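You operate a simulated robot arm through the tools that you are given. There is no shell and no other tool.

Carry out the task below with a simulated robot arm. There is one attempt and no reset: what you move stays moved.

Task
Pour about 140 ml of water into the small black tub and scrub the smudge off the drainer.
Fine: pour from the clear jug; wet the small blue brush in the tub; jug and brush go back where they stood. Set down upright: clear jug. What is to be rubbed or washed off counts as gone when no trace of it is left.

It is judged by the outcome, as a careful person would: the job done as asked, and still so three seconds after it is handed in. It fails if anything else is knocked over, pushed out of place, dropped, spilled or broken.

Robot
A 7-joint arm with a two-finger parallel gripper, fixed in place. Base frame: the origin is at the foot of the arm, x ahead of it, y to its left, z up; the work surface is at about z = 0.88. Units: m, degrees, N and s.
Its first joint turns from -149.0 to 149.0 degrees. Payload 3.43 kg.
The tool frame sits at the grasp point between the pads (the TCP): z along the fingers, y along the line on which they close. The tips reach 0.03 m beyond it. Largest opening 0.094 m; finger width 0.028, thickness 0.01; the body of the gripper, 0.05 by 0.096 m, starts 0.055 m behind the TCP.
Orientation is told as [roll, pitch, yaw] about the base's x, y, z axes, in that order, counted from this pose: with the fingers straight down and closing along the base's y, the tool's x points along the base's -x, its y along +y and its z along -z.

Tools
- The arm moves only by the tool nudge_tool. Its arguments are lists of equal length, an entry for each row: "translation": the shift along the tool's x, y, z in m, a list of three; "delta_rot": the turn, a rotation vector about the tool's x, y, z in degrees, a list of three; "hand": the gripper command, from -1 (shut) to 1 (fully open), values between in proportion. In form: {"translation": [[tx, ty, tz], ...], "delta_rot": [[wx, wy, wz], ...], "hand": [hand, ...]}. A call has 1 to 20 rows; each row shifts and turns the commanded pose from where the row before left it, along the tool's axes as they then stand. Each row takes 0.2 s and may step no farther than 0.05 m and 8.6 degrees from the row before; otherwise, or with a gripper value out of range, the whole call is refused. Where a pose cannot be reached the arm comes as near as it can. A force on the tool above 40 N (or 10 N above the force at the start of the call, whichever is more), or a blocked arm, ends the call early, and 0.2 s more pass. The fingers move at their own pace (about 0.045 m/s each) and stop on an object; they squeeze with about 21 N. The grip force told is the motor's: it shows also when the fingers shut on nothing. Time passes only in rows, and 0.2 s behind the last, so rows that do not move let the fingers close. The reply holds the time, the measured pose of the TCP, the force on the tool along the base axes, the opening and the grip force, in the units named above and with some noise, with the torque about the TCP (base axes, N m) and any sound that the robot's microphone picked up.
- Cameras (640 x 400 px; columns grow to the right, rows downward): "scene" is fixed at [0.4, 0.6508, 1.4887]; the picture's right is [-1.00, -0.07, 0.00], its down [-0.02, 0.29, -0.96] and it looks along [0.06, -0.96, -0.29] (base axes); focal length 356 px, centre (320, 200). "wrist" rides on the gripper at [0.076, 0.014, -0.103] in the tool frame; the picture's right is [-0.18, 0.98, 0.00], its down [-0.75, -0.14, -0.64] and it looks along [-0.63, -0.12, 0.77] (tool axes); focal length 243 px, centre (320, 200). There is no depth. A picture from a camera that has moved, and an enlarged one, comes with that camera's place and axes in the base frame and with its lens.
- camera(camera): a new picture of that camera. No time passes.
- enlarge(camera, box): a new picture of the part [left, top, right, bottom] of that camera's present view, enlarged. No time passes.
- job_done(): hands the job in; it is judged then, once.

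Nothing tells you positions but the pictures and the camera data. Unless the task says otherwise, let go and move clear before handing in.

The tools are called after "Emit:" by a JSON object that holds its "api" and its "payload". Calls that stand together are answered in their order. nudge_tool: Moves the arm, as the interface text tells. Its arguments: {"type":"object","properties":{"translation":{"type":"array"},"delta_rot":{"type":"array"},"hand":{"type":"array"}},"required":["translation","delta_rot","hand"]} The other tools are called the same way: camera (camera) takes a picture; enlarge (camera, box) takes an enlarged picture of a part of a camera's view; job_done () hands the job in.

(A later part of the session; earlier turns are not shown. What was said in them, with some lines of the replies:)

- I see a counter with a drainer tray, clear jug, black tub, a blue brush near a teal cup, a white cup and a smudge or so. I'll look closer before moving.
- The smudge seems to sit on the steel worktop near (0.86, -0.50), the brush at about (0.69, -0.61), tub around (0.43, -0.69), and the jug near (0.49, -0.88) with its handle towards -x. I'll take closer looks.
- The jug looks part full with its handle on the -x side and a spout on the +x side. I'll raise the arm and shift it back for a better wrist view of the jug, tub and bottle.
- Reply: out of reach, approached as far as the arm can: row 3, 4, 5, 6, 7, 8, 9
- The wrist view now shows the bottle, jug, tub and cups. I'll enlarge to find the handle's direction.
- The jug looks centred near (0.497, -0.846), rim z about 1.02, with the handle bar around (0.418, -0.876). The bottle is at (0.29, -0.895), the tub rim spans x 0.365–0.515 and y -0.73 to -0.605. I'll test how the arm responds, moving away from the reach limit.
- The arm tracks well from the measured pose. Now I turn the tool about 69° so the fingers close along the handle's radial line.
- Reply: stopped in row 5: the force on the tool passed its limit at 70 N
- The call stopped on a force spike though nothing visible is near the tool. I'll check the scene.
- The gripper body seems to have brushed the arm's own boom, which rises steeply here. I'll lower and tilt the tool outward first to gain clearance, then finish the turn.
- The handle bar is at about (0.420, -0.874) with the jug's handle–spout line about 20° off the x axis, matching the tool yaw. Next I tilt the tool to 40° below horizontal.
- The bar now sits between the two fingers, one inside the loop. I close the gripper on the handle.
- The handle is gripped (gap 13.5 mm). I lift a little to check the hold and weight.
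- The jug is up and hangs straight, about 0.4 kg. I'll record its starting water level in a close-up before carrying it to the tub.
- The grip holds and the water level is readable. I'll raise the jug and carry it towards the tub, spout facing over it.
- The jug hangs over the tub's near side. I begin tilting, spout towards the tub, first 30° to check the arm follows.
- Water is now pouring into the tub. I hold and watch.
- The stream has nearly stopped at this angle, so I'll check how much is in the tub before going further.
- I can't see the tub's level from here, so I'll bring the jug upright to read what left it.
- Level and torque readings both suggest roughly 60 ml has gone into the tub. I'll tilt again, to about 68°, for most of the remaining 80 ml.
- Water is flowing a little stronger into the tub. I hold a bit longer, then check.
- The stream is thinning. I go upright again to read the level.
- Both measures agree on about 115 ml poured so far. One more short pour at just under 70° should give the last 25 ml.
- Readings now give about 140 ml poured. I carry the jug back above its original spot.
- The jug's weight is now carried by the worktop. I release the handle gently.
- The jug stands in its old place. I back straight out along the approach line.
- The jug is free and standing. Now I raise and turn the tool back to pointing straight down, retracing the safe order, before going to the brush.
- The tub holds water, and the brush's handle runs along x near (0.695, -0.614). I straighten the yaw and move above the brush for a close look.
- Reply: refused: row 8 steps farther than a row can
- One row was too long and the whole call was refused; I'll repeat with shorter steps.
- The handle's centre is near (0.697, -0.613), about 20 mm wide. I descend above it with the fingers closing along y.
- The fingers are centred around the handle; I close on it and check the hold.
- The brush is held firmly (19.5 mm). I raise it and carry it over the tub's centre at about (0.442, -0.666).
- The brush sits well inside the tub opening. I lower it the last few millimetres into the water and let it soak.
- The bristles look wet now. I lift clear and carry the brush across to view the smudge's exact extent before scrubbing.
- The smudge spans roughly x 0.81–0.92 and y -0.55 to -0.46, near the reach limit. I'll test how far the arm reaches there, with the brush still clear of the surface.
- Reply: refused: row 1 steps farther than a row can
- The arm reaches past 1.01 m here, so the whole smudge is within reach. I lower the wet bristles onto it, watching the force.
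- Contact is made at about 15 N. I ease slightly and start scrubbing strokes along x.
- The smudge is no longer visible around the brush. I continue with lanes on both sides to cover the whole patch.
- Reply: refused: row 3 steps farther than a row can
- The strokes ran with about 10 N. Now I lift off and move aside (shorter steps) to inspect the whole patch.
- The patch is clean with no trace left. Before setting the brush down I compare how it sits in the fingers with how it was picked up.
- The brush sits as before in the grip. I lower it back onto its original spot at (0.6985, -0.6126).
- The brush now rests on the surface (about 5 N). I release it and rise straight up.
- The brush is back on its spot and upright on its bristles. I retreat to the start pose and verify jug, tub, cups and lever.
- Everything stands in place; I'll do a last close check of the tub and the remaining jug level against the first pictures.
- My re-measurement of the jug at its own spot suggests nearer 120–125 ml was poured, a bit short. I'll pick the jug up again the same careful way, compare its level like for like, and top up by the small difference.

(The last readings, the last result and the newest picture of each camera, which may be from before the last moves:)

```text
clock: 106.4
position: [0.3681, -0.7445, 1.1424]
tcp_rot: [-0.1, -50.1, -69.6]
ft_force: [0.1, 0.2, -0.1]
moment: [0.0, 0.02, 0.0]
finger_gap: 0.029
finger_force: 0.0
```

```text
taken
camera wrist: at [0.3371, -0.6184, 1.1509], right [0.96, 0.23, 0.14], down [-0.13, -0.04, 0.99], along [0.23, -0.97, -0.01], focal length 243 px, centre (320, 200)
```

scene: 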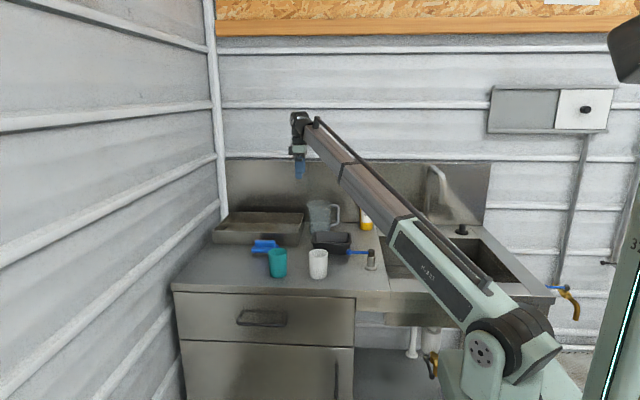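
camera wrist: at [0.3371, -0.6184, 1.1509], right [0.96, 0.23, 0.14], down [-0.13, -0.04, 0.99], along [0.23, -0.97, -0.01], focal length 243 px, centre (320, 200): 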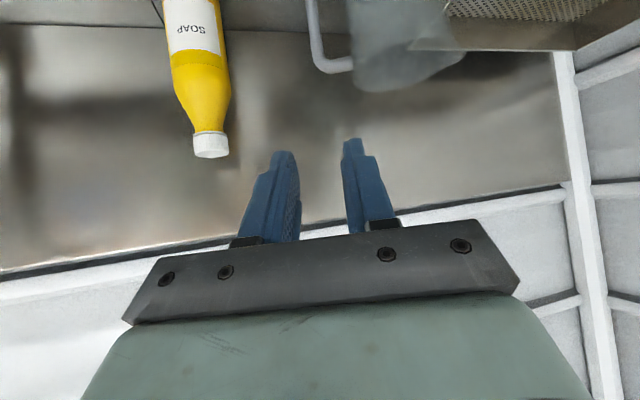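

Emit:
{"api": "nudge_tool", "payload": {"translation": [[0.0255, 0.0009, 0.02], [0.0254, 0.0009, 0.03], [0, 0, 0.04], [0, 0, 0.04], [0, 0, 0]], "delta_rot": [[0, 0, 0], [0, 0, 0], [0, 0, 0], [0, 0, 0], [0, 0, 0]], "hand": [-0.38, -0.38, -0.38, -0.38, -0.38]}}

Emit:
{"api": "enlarge", "payload": {"camera": "wrist", "box": [220, 50, 460, 250]}}

```text
clock: 107.6
position: [0.3899, -0.8056, 1.0181]
tcp_rot: [-0.1, -50.1, -69.6]
ft_force: [-0.8, -0.1, 0.8]
moment: [0.03, 0.01, -0.03]
finger_gap: 0.0291
finger_force: 0.1
```

```text
2.00 times, centred on (340, 150) of wrist
camera zoom: at [0.3605, -0.6793, 1.0256], right [0.96, 0.23, 0.14], down [-0.13, -0.04, 0.99], along [0.23, -0.97, -0.01], focal length 485 px, centre (280, 300)
```

zoom: 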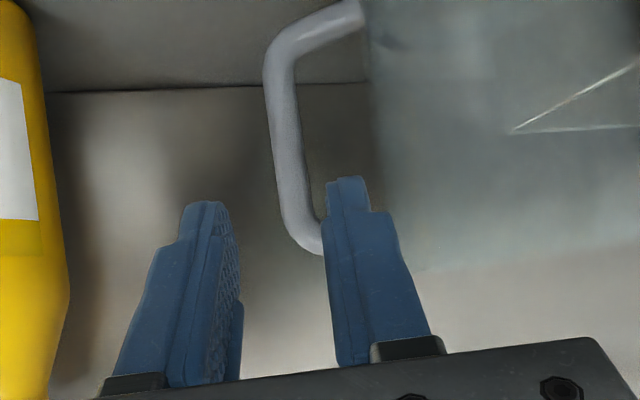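

Emit:
{"api": "nudge_tool", "payload": {"translation": [[0, 0.004, 0.02], [0, 0, 0]], "delta_rot": [[0, 0, 0], [0, 0, 0]], "hand": [-0.38, -0.38]}}

Emit:
{"api": "enlarge", "payload": {"camera": "wrist", "box": [220, 50, 460, 250]}}

```text
clock: 108.2
position: [0.3982, -0.8188, 1.0071]
tcp_rot: [-0.3, -50.0, -69.5]
ft_force: [-0.6, -1.1, -0.4]
moment: [-0.02, -0.01, -0.01]
finger_gap: 0.029
finger_force: 0.0
```

```text
2.00 times, centred on (340, 150) of wrist
camera zoom: at [0.37, -0.692, 1.0139], right [0.96, 0.23, 0.14], down [-0.13, -0.04, 0.99], along [0.23, -0.97, -0.01], focal length 485 px, centre (280, 300)
```

zoom: 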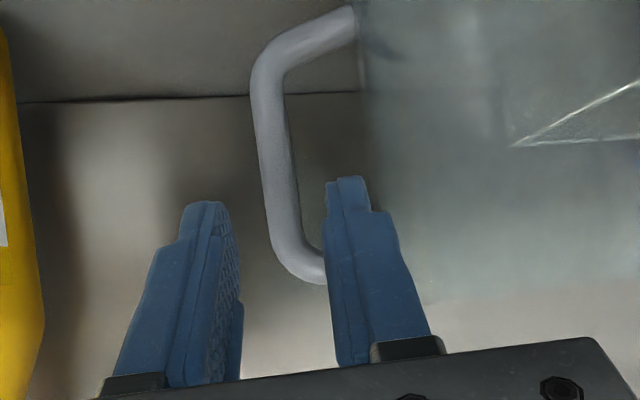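

Emit:
{"api": "nudge_tool", "payload": {"translation": [[-0.001, 0.0008, 0.015], [0, 0, 0.02], [0, 0, 0]], "delta_rot": [[0, 0, 0], [0, 0, 0], [0, 0, 0]], "hand": [-0.38, -0.38, -0.38]}}

Emit:
{"api": "enlarge", "payload": {"camera": "wrist", "box": [220, 50, 460, 250]}}

```text
clock: 109.0
position: [0.4103, -0.844, 0.985]
tcp_rot: [-0.2, -50.0, -69.5]
ft_force: [0.7, 0.1, 0.4]
moment: [-0.02, -0.02, -0.02]
finger_gap: 0.0291
finger_force: 0.1
```

```text
2.00 times, centred on (340, 150) of wrist
camera zoom: at [0.38, -0.7187, 0.9932], right [0.96, 0.23, 0.14], down [-0.13, -0.04, 0.99], along [0.23, -0.97, -0.01], focal length 485 px, centre (280, 300)
```

zoom: 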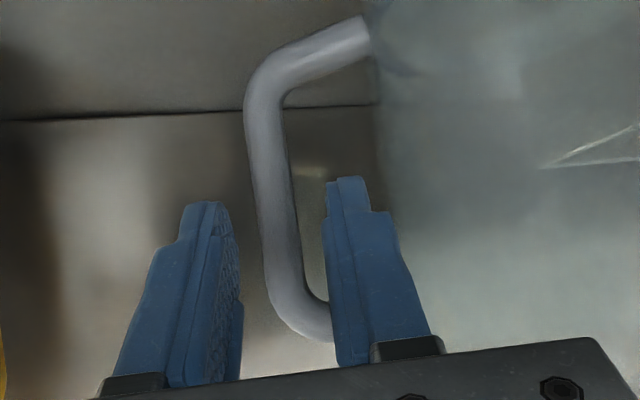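

Emit:
{"api": "nudge_tool", "payload": {"translation": [[0, -0.0013, 0.015], [0, 0, 0.015], [0, 0, 0]], "delta_rot": [[0, 0, 0], [0, 0, 0], [0, 0, 0]], "hand": [-0.38, -0.38, -0.38]}}

Emit:
{"api": "enlarge", "payload": {"camera": "wrist", "box": [220, 50, 460, 250]}}

```text
clock: 109.8
position: [0.4163, -0.8669, 0.9656]
tcp_rot: [-0.3, -49.9, -69.7]
ft_force: [-0.3, 0.0, 0.4]
moment: [-0.02, -0.01, 0.01]
finger_gap: 0.0292
finger_force: 0.0
```

```text
2.00 times, centred on (340, 150) of wrist
camera zoom: at [0.3864, -0.741, 0.9731], right [0.96, 0.23, 0.14], down [-0.13, -0.04, 0.99], along [0.23, -0.97, -0.01], focal length 485 px, centre (280, 300)
```

zoom: 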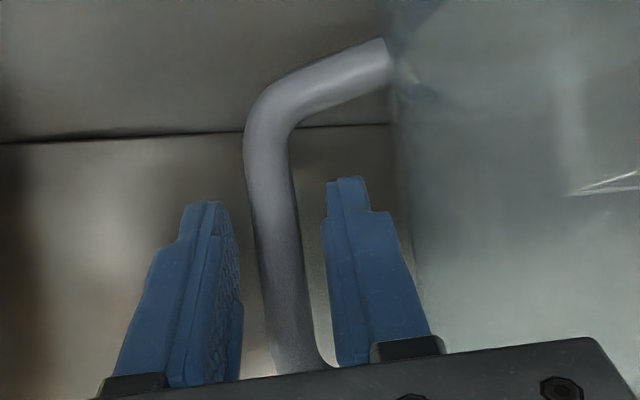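

The handle sits between the fingers exactly as before. I grip and lift to the same height as the first time to compare levels.

Emit:
{"api": "nudge_tool", "payload": {"translation": [[0, 0, 0], [0, 0, 0], [0, 0, 0], [0, 0, 0]], "delta_rot": [[0, 0, 0], [0, 0, 0], [0, 0, 0], [0, 0, 0]], "hand": [-0.6, -0.8, -1, -1]}}

Emit:
{"api": "nudge_tool", "payload": {"translation": [[-0.00383, 0, -0.00321], [-0.00766, 0, -0.00643], [-0.00689, 0, -0.00579], [0, 0, 0], [0, 0, 0]], "delta_rot": [[0, 0, 0], [0, 0, 0], [0, 0, 0], [0, 0, 0], [0, 0, 0]], "hand": [-1, -1, -1, -1, -1]}}

Emit:
{"api": "enlarge", "payload": {"camera": "scene", "box": [322, 208, 350, 233]}}

Emit:
{"api": "enlarge", "payload": {"camera": "scene", "box": [316, 188, 364, 238]}}

Emit:
{"api": "nudge_tool", "payload": {"translation": [[0, 0, 0]], "delta_rot": [[0, 0, 0]], "hand": [-1]}}

Emit:
{"api": "nudge_tool", "payload": {"translation": [[0, 0, 0]], "delta_rot": [[0, 0, 0]], "hand": [-1]}}

Emit:
{"api": "nudge_tool", "payload": {"translation": [[0, 0, 0]], "delta_rot": [[0, 0, 0]], "hand": [-1]}}

Emit:
{"api": "nudge_tool", "payload": {"translation": [[0, 0, 0]], "delta_rot": [[0, 0, 0]], "hand": [-1]}}

```text
clock: 110.8
position: [0.4172, -0.8667, 0.9656]
tcp_rot: [-0.1, -50.0, -69.6]
ft_force: [-0.8, 0.2, -0.9]
moment: [-0.01, -0.06, -0.01]
finger_gap: 0.0134
finger_force: 21.0
```

```text
clock: 112.0
position: [0.4169, -0.8654, 0.99]
tcp_rot: [-0.1, -49.9, -69.6]
ft_force: [-0.1, 0.4, -2.7]
moment: [-0.03, 0.24, 0.03]
finger_gap: 0.0135
finger_force: 20.7
```

```text
16.00 times, centred on (336, 220) of scene
camera zoom: at [0.4, 0.6508, 1.4887], right [-1.0, -0.07, 0.0], down [-0.02, 0.29, -0.96], along [0.06, -0.96, -0.29], focal length 5694 px, centre (64, -128)
```

zoom: 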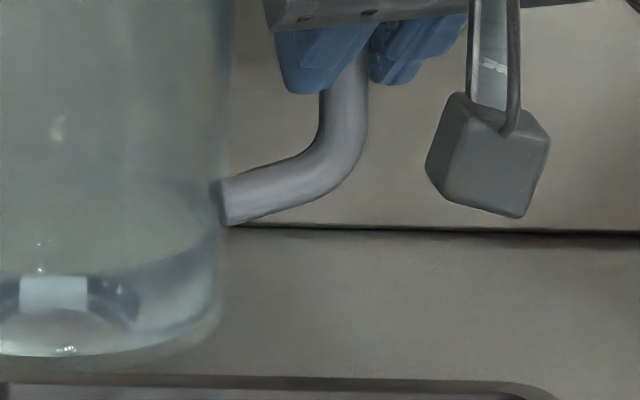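

```text
8.00 times, centred on (340, 213) of scene
camera zoom: at [0.4, 0.6508, 1.4887], right [-1.0, -0.07, 0.0], down [-0.02, 0.29, -0.96], along [0.06, -0.96, -0.29], focal length 2847 px, centre (160, 96)
```

zoom: 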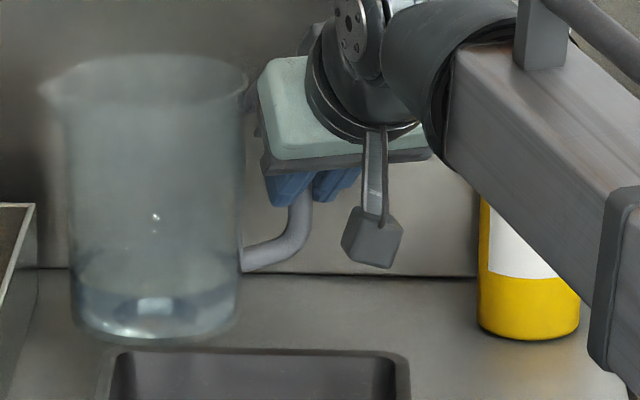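

```text
clock: 112.4
position: [0.417, -0.8656, 0.9895]
tcp_rot: [-0.2, -49.9, -69.7]
ft_force: [0.1, 0.4, -4.1]
moment: [-0.07, 0.26, 0.02]
finger_gap: 0.0136
finger_force: 21.4
```

```text
clock: 112.8
position: [0.418, -0.8651, 0.9909]
tcp_rot: [-0.2, -49.8, -69.6]
ft_force: [0.5, -0.1, -3.2]
moment: [-0.03, 0.26, 0.02]
finger_gap: 0.0135
finger_force: 20.8
```

```text
clock: 113.2
position: [0.4173, -0.8644, 0.9904]
tcp_rot: [-0.2, -49.9, -69.6]
ft_force: [-0.2, 0.5, -3.0]
moment: [-0.05, 0.21, 0.0]
finger_gap: 0.0135
finger_force: 20.8
```

```text
clock: 113.6
position: [0.4183, -0.8655, 0.9894]
tcp_rot: [-0.2, -50.0, -69.7]
ft_force: [-0.4, -0.3, -2.7]
moment: [-0.04, 0.23, -0.01]
finger_gap: 0.0133
finger_force: 21.2
```

Like-for-like, the level fell about 19 mm, i.e. roughly 124 ml. I carry the jug over again for a final top-up of about 15 ml.

Emit:
{"api": "nudge_tool", "payload": {"translation": [[-0.0115, 0, -0.0096], [-0.0153, 0, -0.0129], [-0.0153, 0, -0.0129], [-0.0153, 0, -0.0129], [-0.0153, 0, -0.0129], [0, 0, 0]], "delta_rot": [[0, 0, 0], [0, 0, 0], [0, 0, 0], [0, 0, 0], [0, 0, 0], [0, 0, 0]], "hand": [-1, -1, -1, -1, -1, -1]}}

Emit:
{"api": "nudge_tool", "payload": {"translation": [[0.006, -0.0018, -0.0072], [0.0119, -0.0036, -0.0142], [0.0119, -0.0036, -0.0142], [0.0119, -0.0036, -0.0142], [0.0119, -0.0036, -0.0142], [0.0119, -0.0036, -0.0142], [0.0119, -0.0036, -0.0142], [0.0119, -0.0036, -0.0142], [0.0119, -0.0036, -0.0142], [0.0119, -0.0036, -0.0142], [0.006, -0.0018, -0.0072], [0, 0, 0]], "delta_rot": [[0, 0, 0], [0, 0, 0], [0, 0, 0], [0, 0, 0], [0, 0, 0], [0, 0, 0], [0, 0, 0], [0, 0, 0], [0, 0, 0], [0, 0, 0], [0, 0, 0], [0, 0, 0]], "hand": [-1, -1, -1, -1, -1, -1, -1, -1, -1, -1, -1, -1]}}

Emit:
{"api": "nudge_tool", "payload": {"translation": [[0, 0, 0]], "delta_rot": [[0, 0, 0]], "hand": [-1]}}

Emit:
{"api": "enlarge", "payload": {"camera": "scene", "box": [300, 165, 400, 265]}}

```text
clock: 115.0
position: [0.4169, -0.8656, 1.0854]
tcp_rot: [-0.2, -49.9, -69.7]
ft_force: [0.4, 0.8, -3.7]
moment: [-0.05, 0.21, -0.01]
finger_gap: 0.0135
finger_force: 21.2
```

```text
clock: 117.6
position: [0.3206, -0.7052, 1.087]
tcp_rot: [-0.1, -49.9, -69.6]
ft_force: [0.1, -0.1, -2.6]
moment: [-0.04, 0.22, 0.0]
finger_gap: 0.0134
finger_force: 21.2
```

```text
clock: 118.0
position: [0.3207, -0.7049, 1.0865]
tcp_rot: [-0.2, -49.8, -69.6]
ft_force: [0.1, -0.2, -1.7]
moment: [-0.05, 0.23, -0.02]
finger_gap: 0.0137
finger_force: 21.4
```

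```text
4.00 times, centred on (350, 215) of scene
camera zoom: at [0.4, 0.6508, 1.4887], right [-1.0, -0.07, 0.0], down [-0.02, 0.29, -0.96], along [0.06, -0.96, -0.29], focal length 1424 px, centre (200, 140)
```

zoom: 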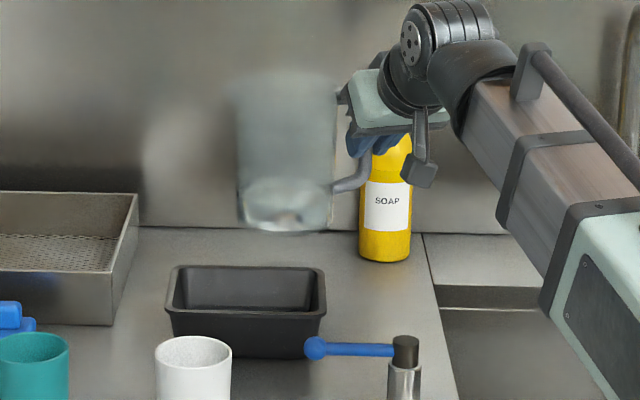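

Emit:
{"api": "nudge_tool", "payload": {"translation": [[0, 0, 0], [0, 0, 0], [0, 0, 0], [0, 0, 0], [0, 0, 0], [0, 0, 0], [0, 0, 0], [0, 0, 0], [0, 0, 0], [0, 0, 0], [0, 0, 0], [0, 0, 0]], "delta_rot": [[5.14, 0, -6.13], [5.14, 0, -6.13], [5.14, 0, -6.13], [5.14, 0, -6.13], [5.14, 0, -6.13], [5.14, 0, -6.13], [5.14, 0, -6.13], [5.14, 0, -6.13], [2.12, 0, -2.53], [2.12, 0, -2.53], [0, 0, 0], [0, 0, 0]], "hand": [-1, -1, -1, -1, -1, -1, -1, -1, -1, -1, -1, -1]}}

Emit:
{"api": "enlarge", "payload": {"camera": "scene", "box": [310, 195, 390, 265]}}

```text
clock: 120.6
position: [0.3192, -0.7053, 1.0864]
tcp_rot: [-77.3, -14.7, -21.2]
ft_force: [-0.1, -0.6, -3.2]
moment: [0.04, 0.05, 0.0]
finger_gap: 0.0134
finger_force: 21.0
```

```text
5.71 times, centred on (350, 230) of scene
camera zoom: at [0.4, 0.6508, 1.4887], right [-1.0, -0.07, 0.0], down [-0.02, 0.29, -0.96], along [0.06, -0.96, -0.29], focal length 2034 px, centre (149, 29)
```

zoom: 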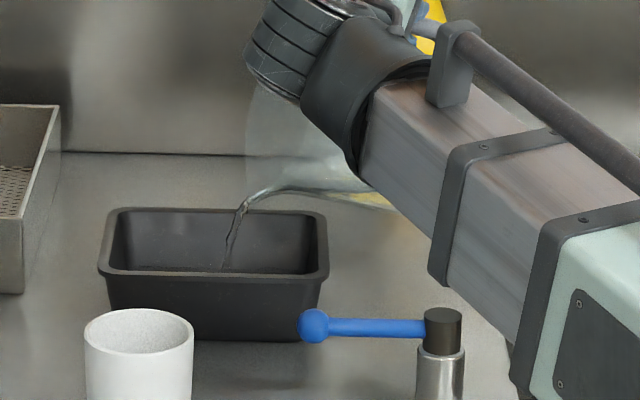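

Emit:
{"api": "nudge_tool", "payload": {"translation": [[0, 0, 0], [0, 0, 0], [0, 0, 0]], "delta_rot": [[0, 0, 0], [0, 0, 0], [0, 0, 0]], "hand": [-1, -1, -1]}}

Emit:
{"api": "enlarge", "payload": {"camera": "scene", "box": [310, 195, 390, 265]}}

Emit:
{"api": "nudge_tool", "payload": {"translation": [[0, 0, 0], [0, 0, 0], [0, 0, 0], [0, 0, 0], [0, 0, 0], [0, 0, 0], [0, 0, 0], [0, 0, 0], [0, 0, 0], [0, 0, 0], [0, 0, 0], [0, 0, 0]], "delta_rot": [[-2.12, 0, 2.53], [-2.12, 0, 2.53], [-5.14, 0, 6.13], [-5.14, 0, 6.13], [-5.14, 0, 6.13], [-5.14, 0, 6.13], [-5.14, 0, 6.13], [-5.14, 0, 6.13], [-5.14, 0, 6.13], [-5.14, 0, 6.13], [0, 0, 0], [0, 0, 0]], "hand": [-1, -1, -1, -1, -1, -1, -1, -1, -1, -1, -1, -1]}}

Emit:
{"api": "enlarge", "payload": {"camera": "scene", "box": [312, 202, 340, 226]}}

```text
clock: 121.4
position: [0.3201, -0.7049, 1.0871]
tcp_rot: [-77.2, -14.7, -21.3]
ft_force: [0.1, -0.4, -3.8]
moment: [0.03, -0.02, -0.01]
finger_gap: 0.0135
finger_force: 21.3
```

```text
5.71 times, centred on (350, 230) of scene
camera zoom: at [0.4, 0.6508, 1.4887], right [-1.0, -0.07, 0.0], down [-0.02, 0.29, -0.96], along [0.06, -0.96, -0.29], focal length 2034 px, centre (149, 29)
```

zoom: 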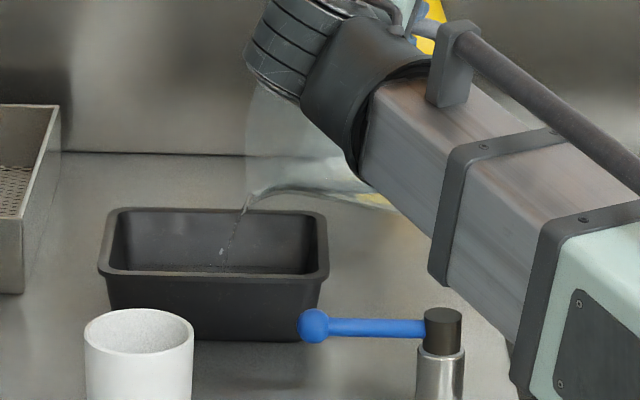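

```text
clock: 124.0
position: [0.3204, -0.7045, 1.0871]
tcp_rot: [-0.2, -49.9, -69.5]
ft_force: [1.0, 0.0, -2.5]
moment: [-0.03, 0.2, 0.01]
finger_gap: 0.0135
finger_force: 20.8
```

```text
16.00 times, centred on (326, 214) of scene
camera zoom: at [0.4, 0.6508, 1.4887], right [-1.0, -0.07, 0.0], down [-0.02, 0.29, -0.96], along [0.06, -0.96, -0.29], focal length 5694 px, centre (224, -24)
```

zoom: 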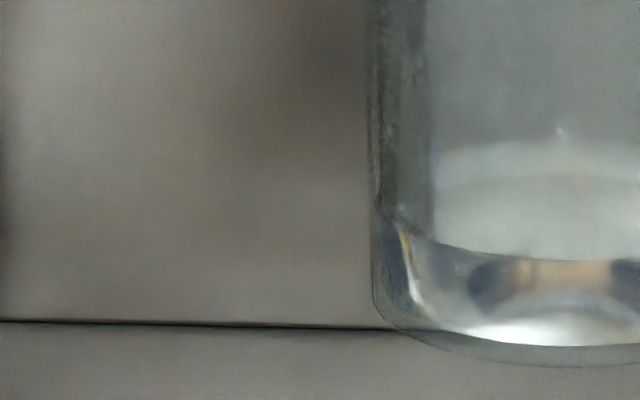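

The level dropped about 3 mm more, bringing the total close to 140 ml. I return the jug to its place.

Emit:
{"api": "nudge_tool", "payload": {"translation": [[-0.0059, 0.0016, 0.0071], [-0.01183, 0.00329, 0.01414], [-0.01183, 0.00329, 0.01414], [-0.01183, 0.00329, 0.01414], [-0.01183, 0.00329, 0.01414], [-0.01183, 0.00329, 0.01414], [-0.01183, 0.00329, 0.01414], [-0.01183, 0.00329, 0.01414], [-0.01183, 0.00329, 0.01414], [-0.01183, 0.00329, 0.01414], [-0.0059, 0.0016, 0.0071], [0, 0, 0]], "delta_rot": [[0, 0, 0], [0, 0, 0], [0, 0, 0], [0, 0, 0], [0, 0, 0], [0, 0, 0], [0, 0, 0], [0, 0, 0], [0, 0, 0], [0, 0, 0], [0, 0, 0], [0, 0, 0]], "hand": [-1, -1, -1, -1, -1, -1, -1, -1, -1, -1, -1, -1]}}

Emit:
{"api": "nudge_tool", "payload": {"translation": [[0.0115, 0, 0.0096], [0.0153, 0, 0.0129], [0.0153, 0, 0.0129], [0.0153, 0, 0.0129], [0.0115, 0, 0.0096], [0, 0, 0]], "delta_rot": [[0, 0, 0], [0, 0, 0], [0, 0, 0], [0, 0, 0], [0, 0, 0], [0, 0, 0]], "hand": [-1, -1, -1, -1, -1, -1]}}

Emit:
{"api": "nudge_tool", "payload": {"translation": [[0, 0, 0]], "delta_rot": [[0, 0, 0]], "hand": [-1]}}

Emit:
{"api": "enlarge", "payload": {"camera": "scene", "box": [322, 208, 350, 233]}}

```text
clock: 126.6
position: [0.4142, -0.866, 1.0851]
tcp_rot: [-0.3, -49.9, -69.6]
ft_force: [-0.1, -0.1, -2.3]
moment: [-0.03, 0.22, 0.0]
finger_gap: 0.0135
finger_force: 20.5
```

```text
clock: 128.0
position: [0.4143, -0.865, 0.9949]
tcp_rot: [-0.2, -50.1, -69.7]
ft_force: [-0.7, 1.1, -2.6]
moment: [-0.05, 0.23, -0.01]
finger_gap: 0.0135
finger_force: 21.2
```

```text
clock: 128.4
position: [0.4145, -0.8648, 0.995]
tcp_rot: [-0.3, -49.9, -69.5]
ft_force: [0.4, 0.4, -2.5]
moment: [-0.04, 0.25, 0.0]
finger_gap: 0.0135
finger_force: 20.9
```

```text
16.00 times, centred on (336, 220) of scene
camera zoom: at [0.4, 0.6508, 1.4887], right [-1.0, -0.07, 0.0], down [-0.02, 0.29, -0.96], along [0.06, -0.96, -0.29], focal length 5694 px, centre (64, -128)
```

zoom: 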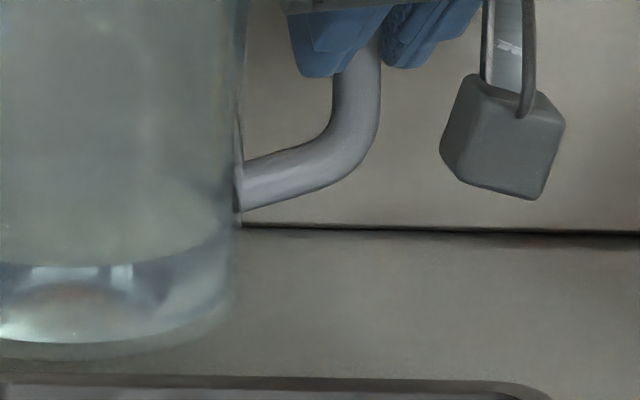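

Emit:
{"api": "nudge_tool", "payload": {"translation": [[0.0065, -0.0007, 0.0078], [0.0077, 0, 0.0064], [0.0038, 0, 0.0032], [0, 0, 0]], "delta_rot": [[0, 0, 0], [0, 0, 0], [0, 0, 0], [0, 0, 0]], "hand": [-1, -1, -1, -1]}}

Emit:
{"api": "nudge_tool", "payload": {"translation": [[0.0015, 0, 0.0013], [0, 0, 0]], "delta_rot": [[0, 0, 0], [0, 0, 0]], "hand": [-1, -1]}}

```text
clock: 129.4
position: [0.4146, -0.8669, 0.9708]
tcp_rot: [-0.1, -49.8, -69.6]
ft_force: [0.6, 1.2, -3.4]
moment: [-0.02, 0.22, -0.01]
finger_gap: 0.0137
finger_force: 21.0
```

```text
clock: 130.0
position: [0.4134, -0.8674, 0.9683]
tcp_rot: [-0.2, -50.0, -69.6]
ft_force: [0.0, -0.2, -3.4]
moment: [-0.05, 0.23, 0.01]
finger_gap: 0.0134
finger_force: 20.9
```

Emit:
{"api": "nudge_tool", "payload": {"translation": [[0.00115, 0, 0.00096], [0, 0, 0]], "delta_rot": [[0, 0, 0], [0, 0, 0]], "hand": [-1, -1]}}

Emit:
{"api": "nudge_tool", "payload": {"translation": [[0.0006, 0, 0.0005], [0, 0, 0]], "delta_rot": [[0, 0, 0], [0, 0, 0]], "hand": [-1, -1]}}

```text
clock: 130.6
position: [0.4145, -0.8677, 0.9669]
tcp_rot: [-0.1, -50.0, -69.6]
ft_force: [-0.5, -0.6, -1.8]
moment: [-0.03, 0.12, -0.03]
finger_gap: 0.0136
finger_force: 21.0
```

```text
clock: 131.2
position: [0.4142, -0.869, 0.9673]
tcp_rot: [-0.1, -50.0, -69.5]
ft_force: [-1.2, -1.4, 3.2]
moment: [0.14, -0.09, -0.03]
finger_gap: 0.0133
finger_force: 20.8
```

The jug is resting on the worktop. I open the fingers and back out along the same line.

Emit:
{"api": "nudge_tool", "payload": {"translation": [[0, 0, 0], [0, 0, 0], [0, 0, 0], [0, 0, 0]], "delta_rot": [[0, 0, 0], [0, 0, 0], [0, 0, 0], [0, 0, 0]], "hand": [-0.8, -0.6, -0.45, -0.38]}}

Emit:
{"api": "enlarge", "payload": {"camera": "wrist", "box": [220, 50, 460, 250]}}

```text
clock: 132.2
position: [0.4143, -0.8671, 0.9665]
tcp_rot: [-0.2, -50.0, -69.6]
ft_force: [-0.7, 0.4, -0.2]
moment: [0.0, -0.02, 0.0]
finger_gap: 0.0291
finger_force: 0.0
```

```text
2.00 times, centred on (340, 150) of wrist
camera zoom: at [0.384, -0.7423, 0.9737], right [0.96, 0.23, 0.14], down [-0.13, -0.04, 0.99], along [0.23, -0.97, -0.01], focal length 485 px, centre (280, 300)
```

zoom: 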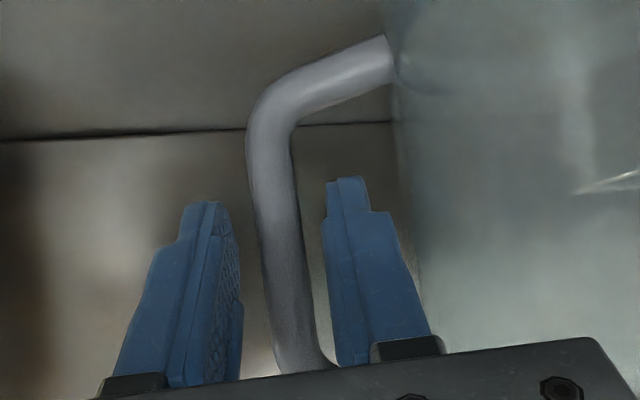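

Emit:
{"api": "nudge_tool", "payload": {"translation": [[0, 0, -0.02], [0, 0, -0.025], [0, 0, -0.03], [0, 0, -0.03], [0, 0, -0.04], [0, 0, -0.03], [-0.0268, 0, -0.0225], [-0.0268, 0, -0.0225], [0, 0, 0]], "delta_rot": [[0, 0, 0], [0, 0, 0], [0, 0, 0], [0, 0, 0], [0, 0, 0], [0, 0, 0], [0, 0, 0], [0, 0, 0], [0, 0, 0]], "hand": [-0.38, -0.38, -0.38, -0.38, -0.38, -0.2, 0, 0.2, 0.3]}}

Emit:
{"api": "camera", "payload": {"camera": "scene"}}

Emit:
{"api": "enlarge", "payload": {"camera": "scene", "box": [300, 190, 364, 230]}}

Emit:
{"api": "enlarge", "payload": {"camera": "scene", "box": [280, 180, 440, 300]}}

Emit:
{"api": "enlarge", "payload": {"camera": "scene", "box": [160, 180, 320, 300]}}

```text
clock: 134.2
position: [0.3698, -0.7432, 1.1505]
tcp_rot: [-0.2, -49.9, -69.7]
ft_force: [-0.6, 0.8, 0.3]
moment: [-0.01, 0.02, -0.01]
finger_gap: 0.0608
finger_force: 0.0
```

```text
taken
```

scene: 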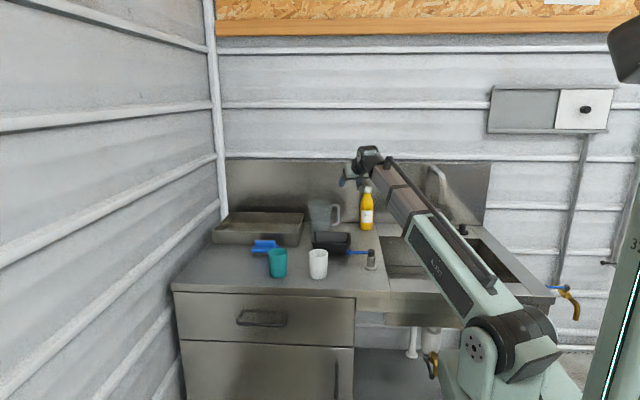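

```text
10.00 times, centred on (332, 210) of scene
camera zoom: at [0.4, 0.6508, 1.4887], right [-1.0, -0.07, 0.0], down [-0.02, 0.29, -0.96], along [0.06, -0.96, -0.29], focal length 3559 px, centre (200, 100)
```

zoom: 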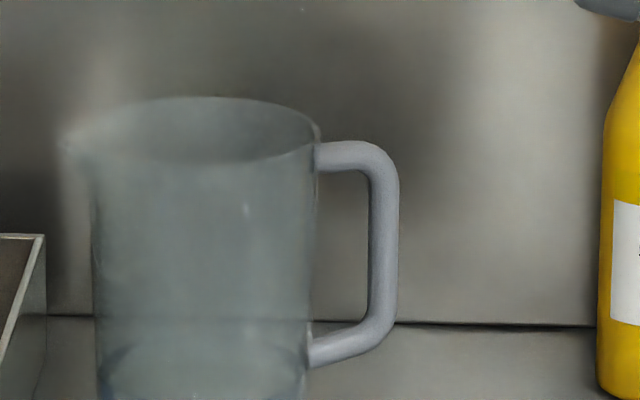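

```text
3.33 times, centred on (360, 240) of scene
camera zoom: at [0.4, 0.6508, 1.4887], right [-1.0, -0.07, 0.0], down [-0.02, 0.29, -0.96], along [0.06, -0.96, -0.29], focal length 1186 px, centre (187, 67)
```

zoom: 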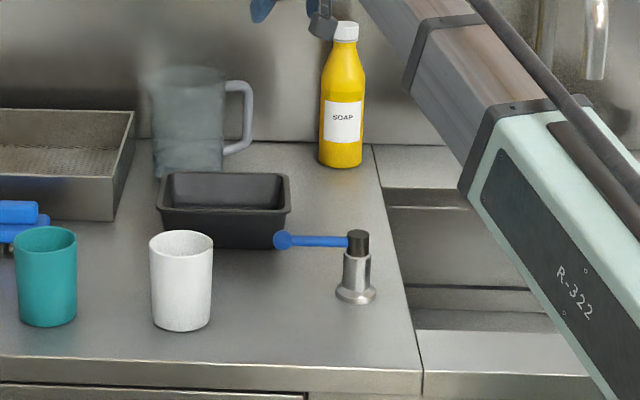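

```text
3.33 times, centred on (240, 240) of scene
camera zoom: at [0.4, 0.6508, 1.4887], right [-1.0, -0.07, 0.0], down [-0.02, 0.29, -0.96], along [0.06, -0.96, -0.29], focal length 1186 px, centre (587, 67)
```

zoom: 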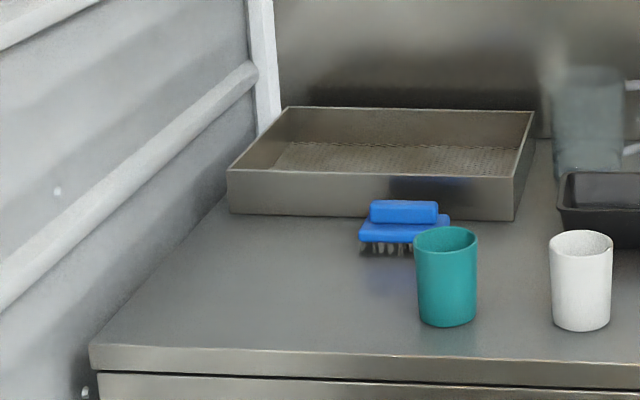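

The jug is upright on its original spot. The brush is back in place, the tub holds about 140 ml by my estimate, and the worktop is clean with everything else where it was. The gripper is open and clear, so I hand in.

Emit:
{"api": "job_done", "payload": {}}

```text
The job is handed in.
```

I poured about 140 ml of water into the black tub and scrubbed the smudge off the worktop. No trace of it shows in the final pictures. I took "the drainer" to mean the steel worktop beside the sink, where the only distinct smudge was.

- **Water:** the amount is an estimate from the drop in the jug's water level and the readings on the gripper. It came to about 124 ml after the first pours, so I topped it up by roughly 16–19 ml.
- **Jug:** it stands upright on its original spot.
- **Brush:** I wetted it in the tub and set it back on its bristles where it was.
- **Tub:** it shifted about 2 mm, probably while I was dipping the brush.
- **Everything else:** the cups, bottle, tray and lever look unmoved, and I saw no spills.

Early on, one move stopped on a force spike, probably the wrist camera touching the arm itself. Nothing on the worktop was involved.
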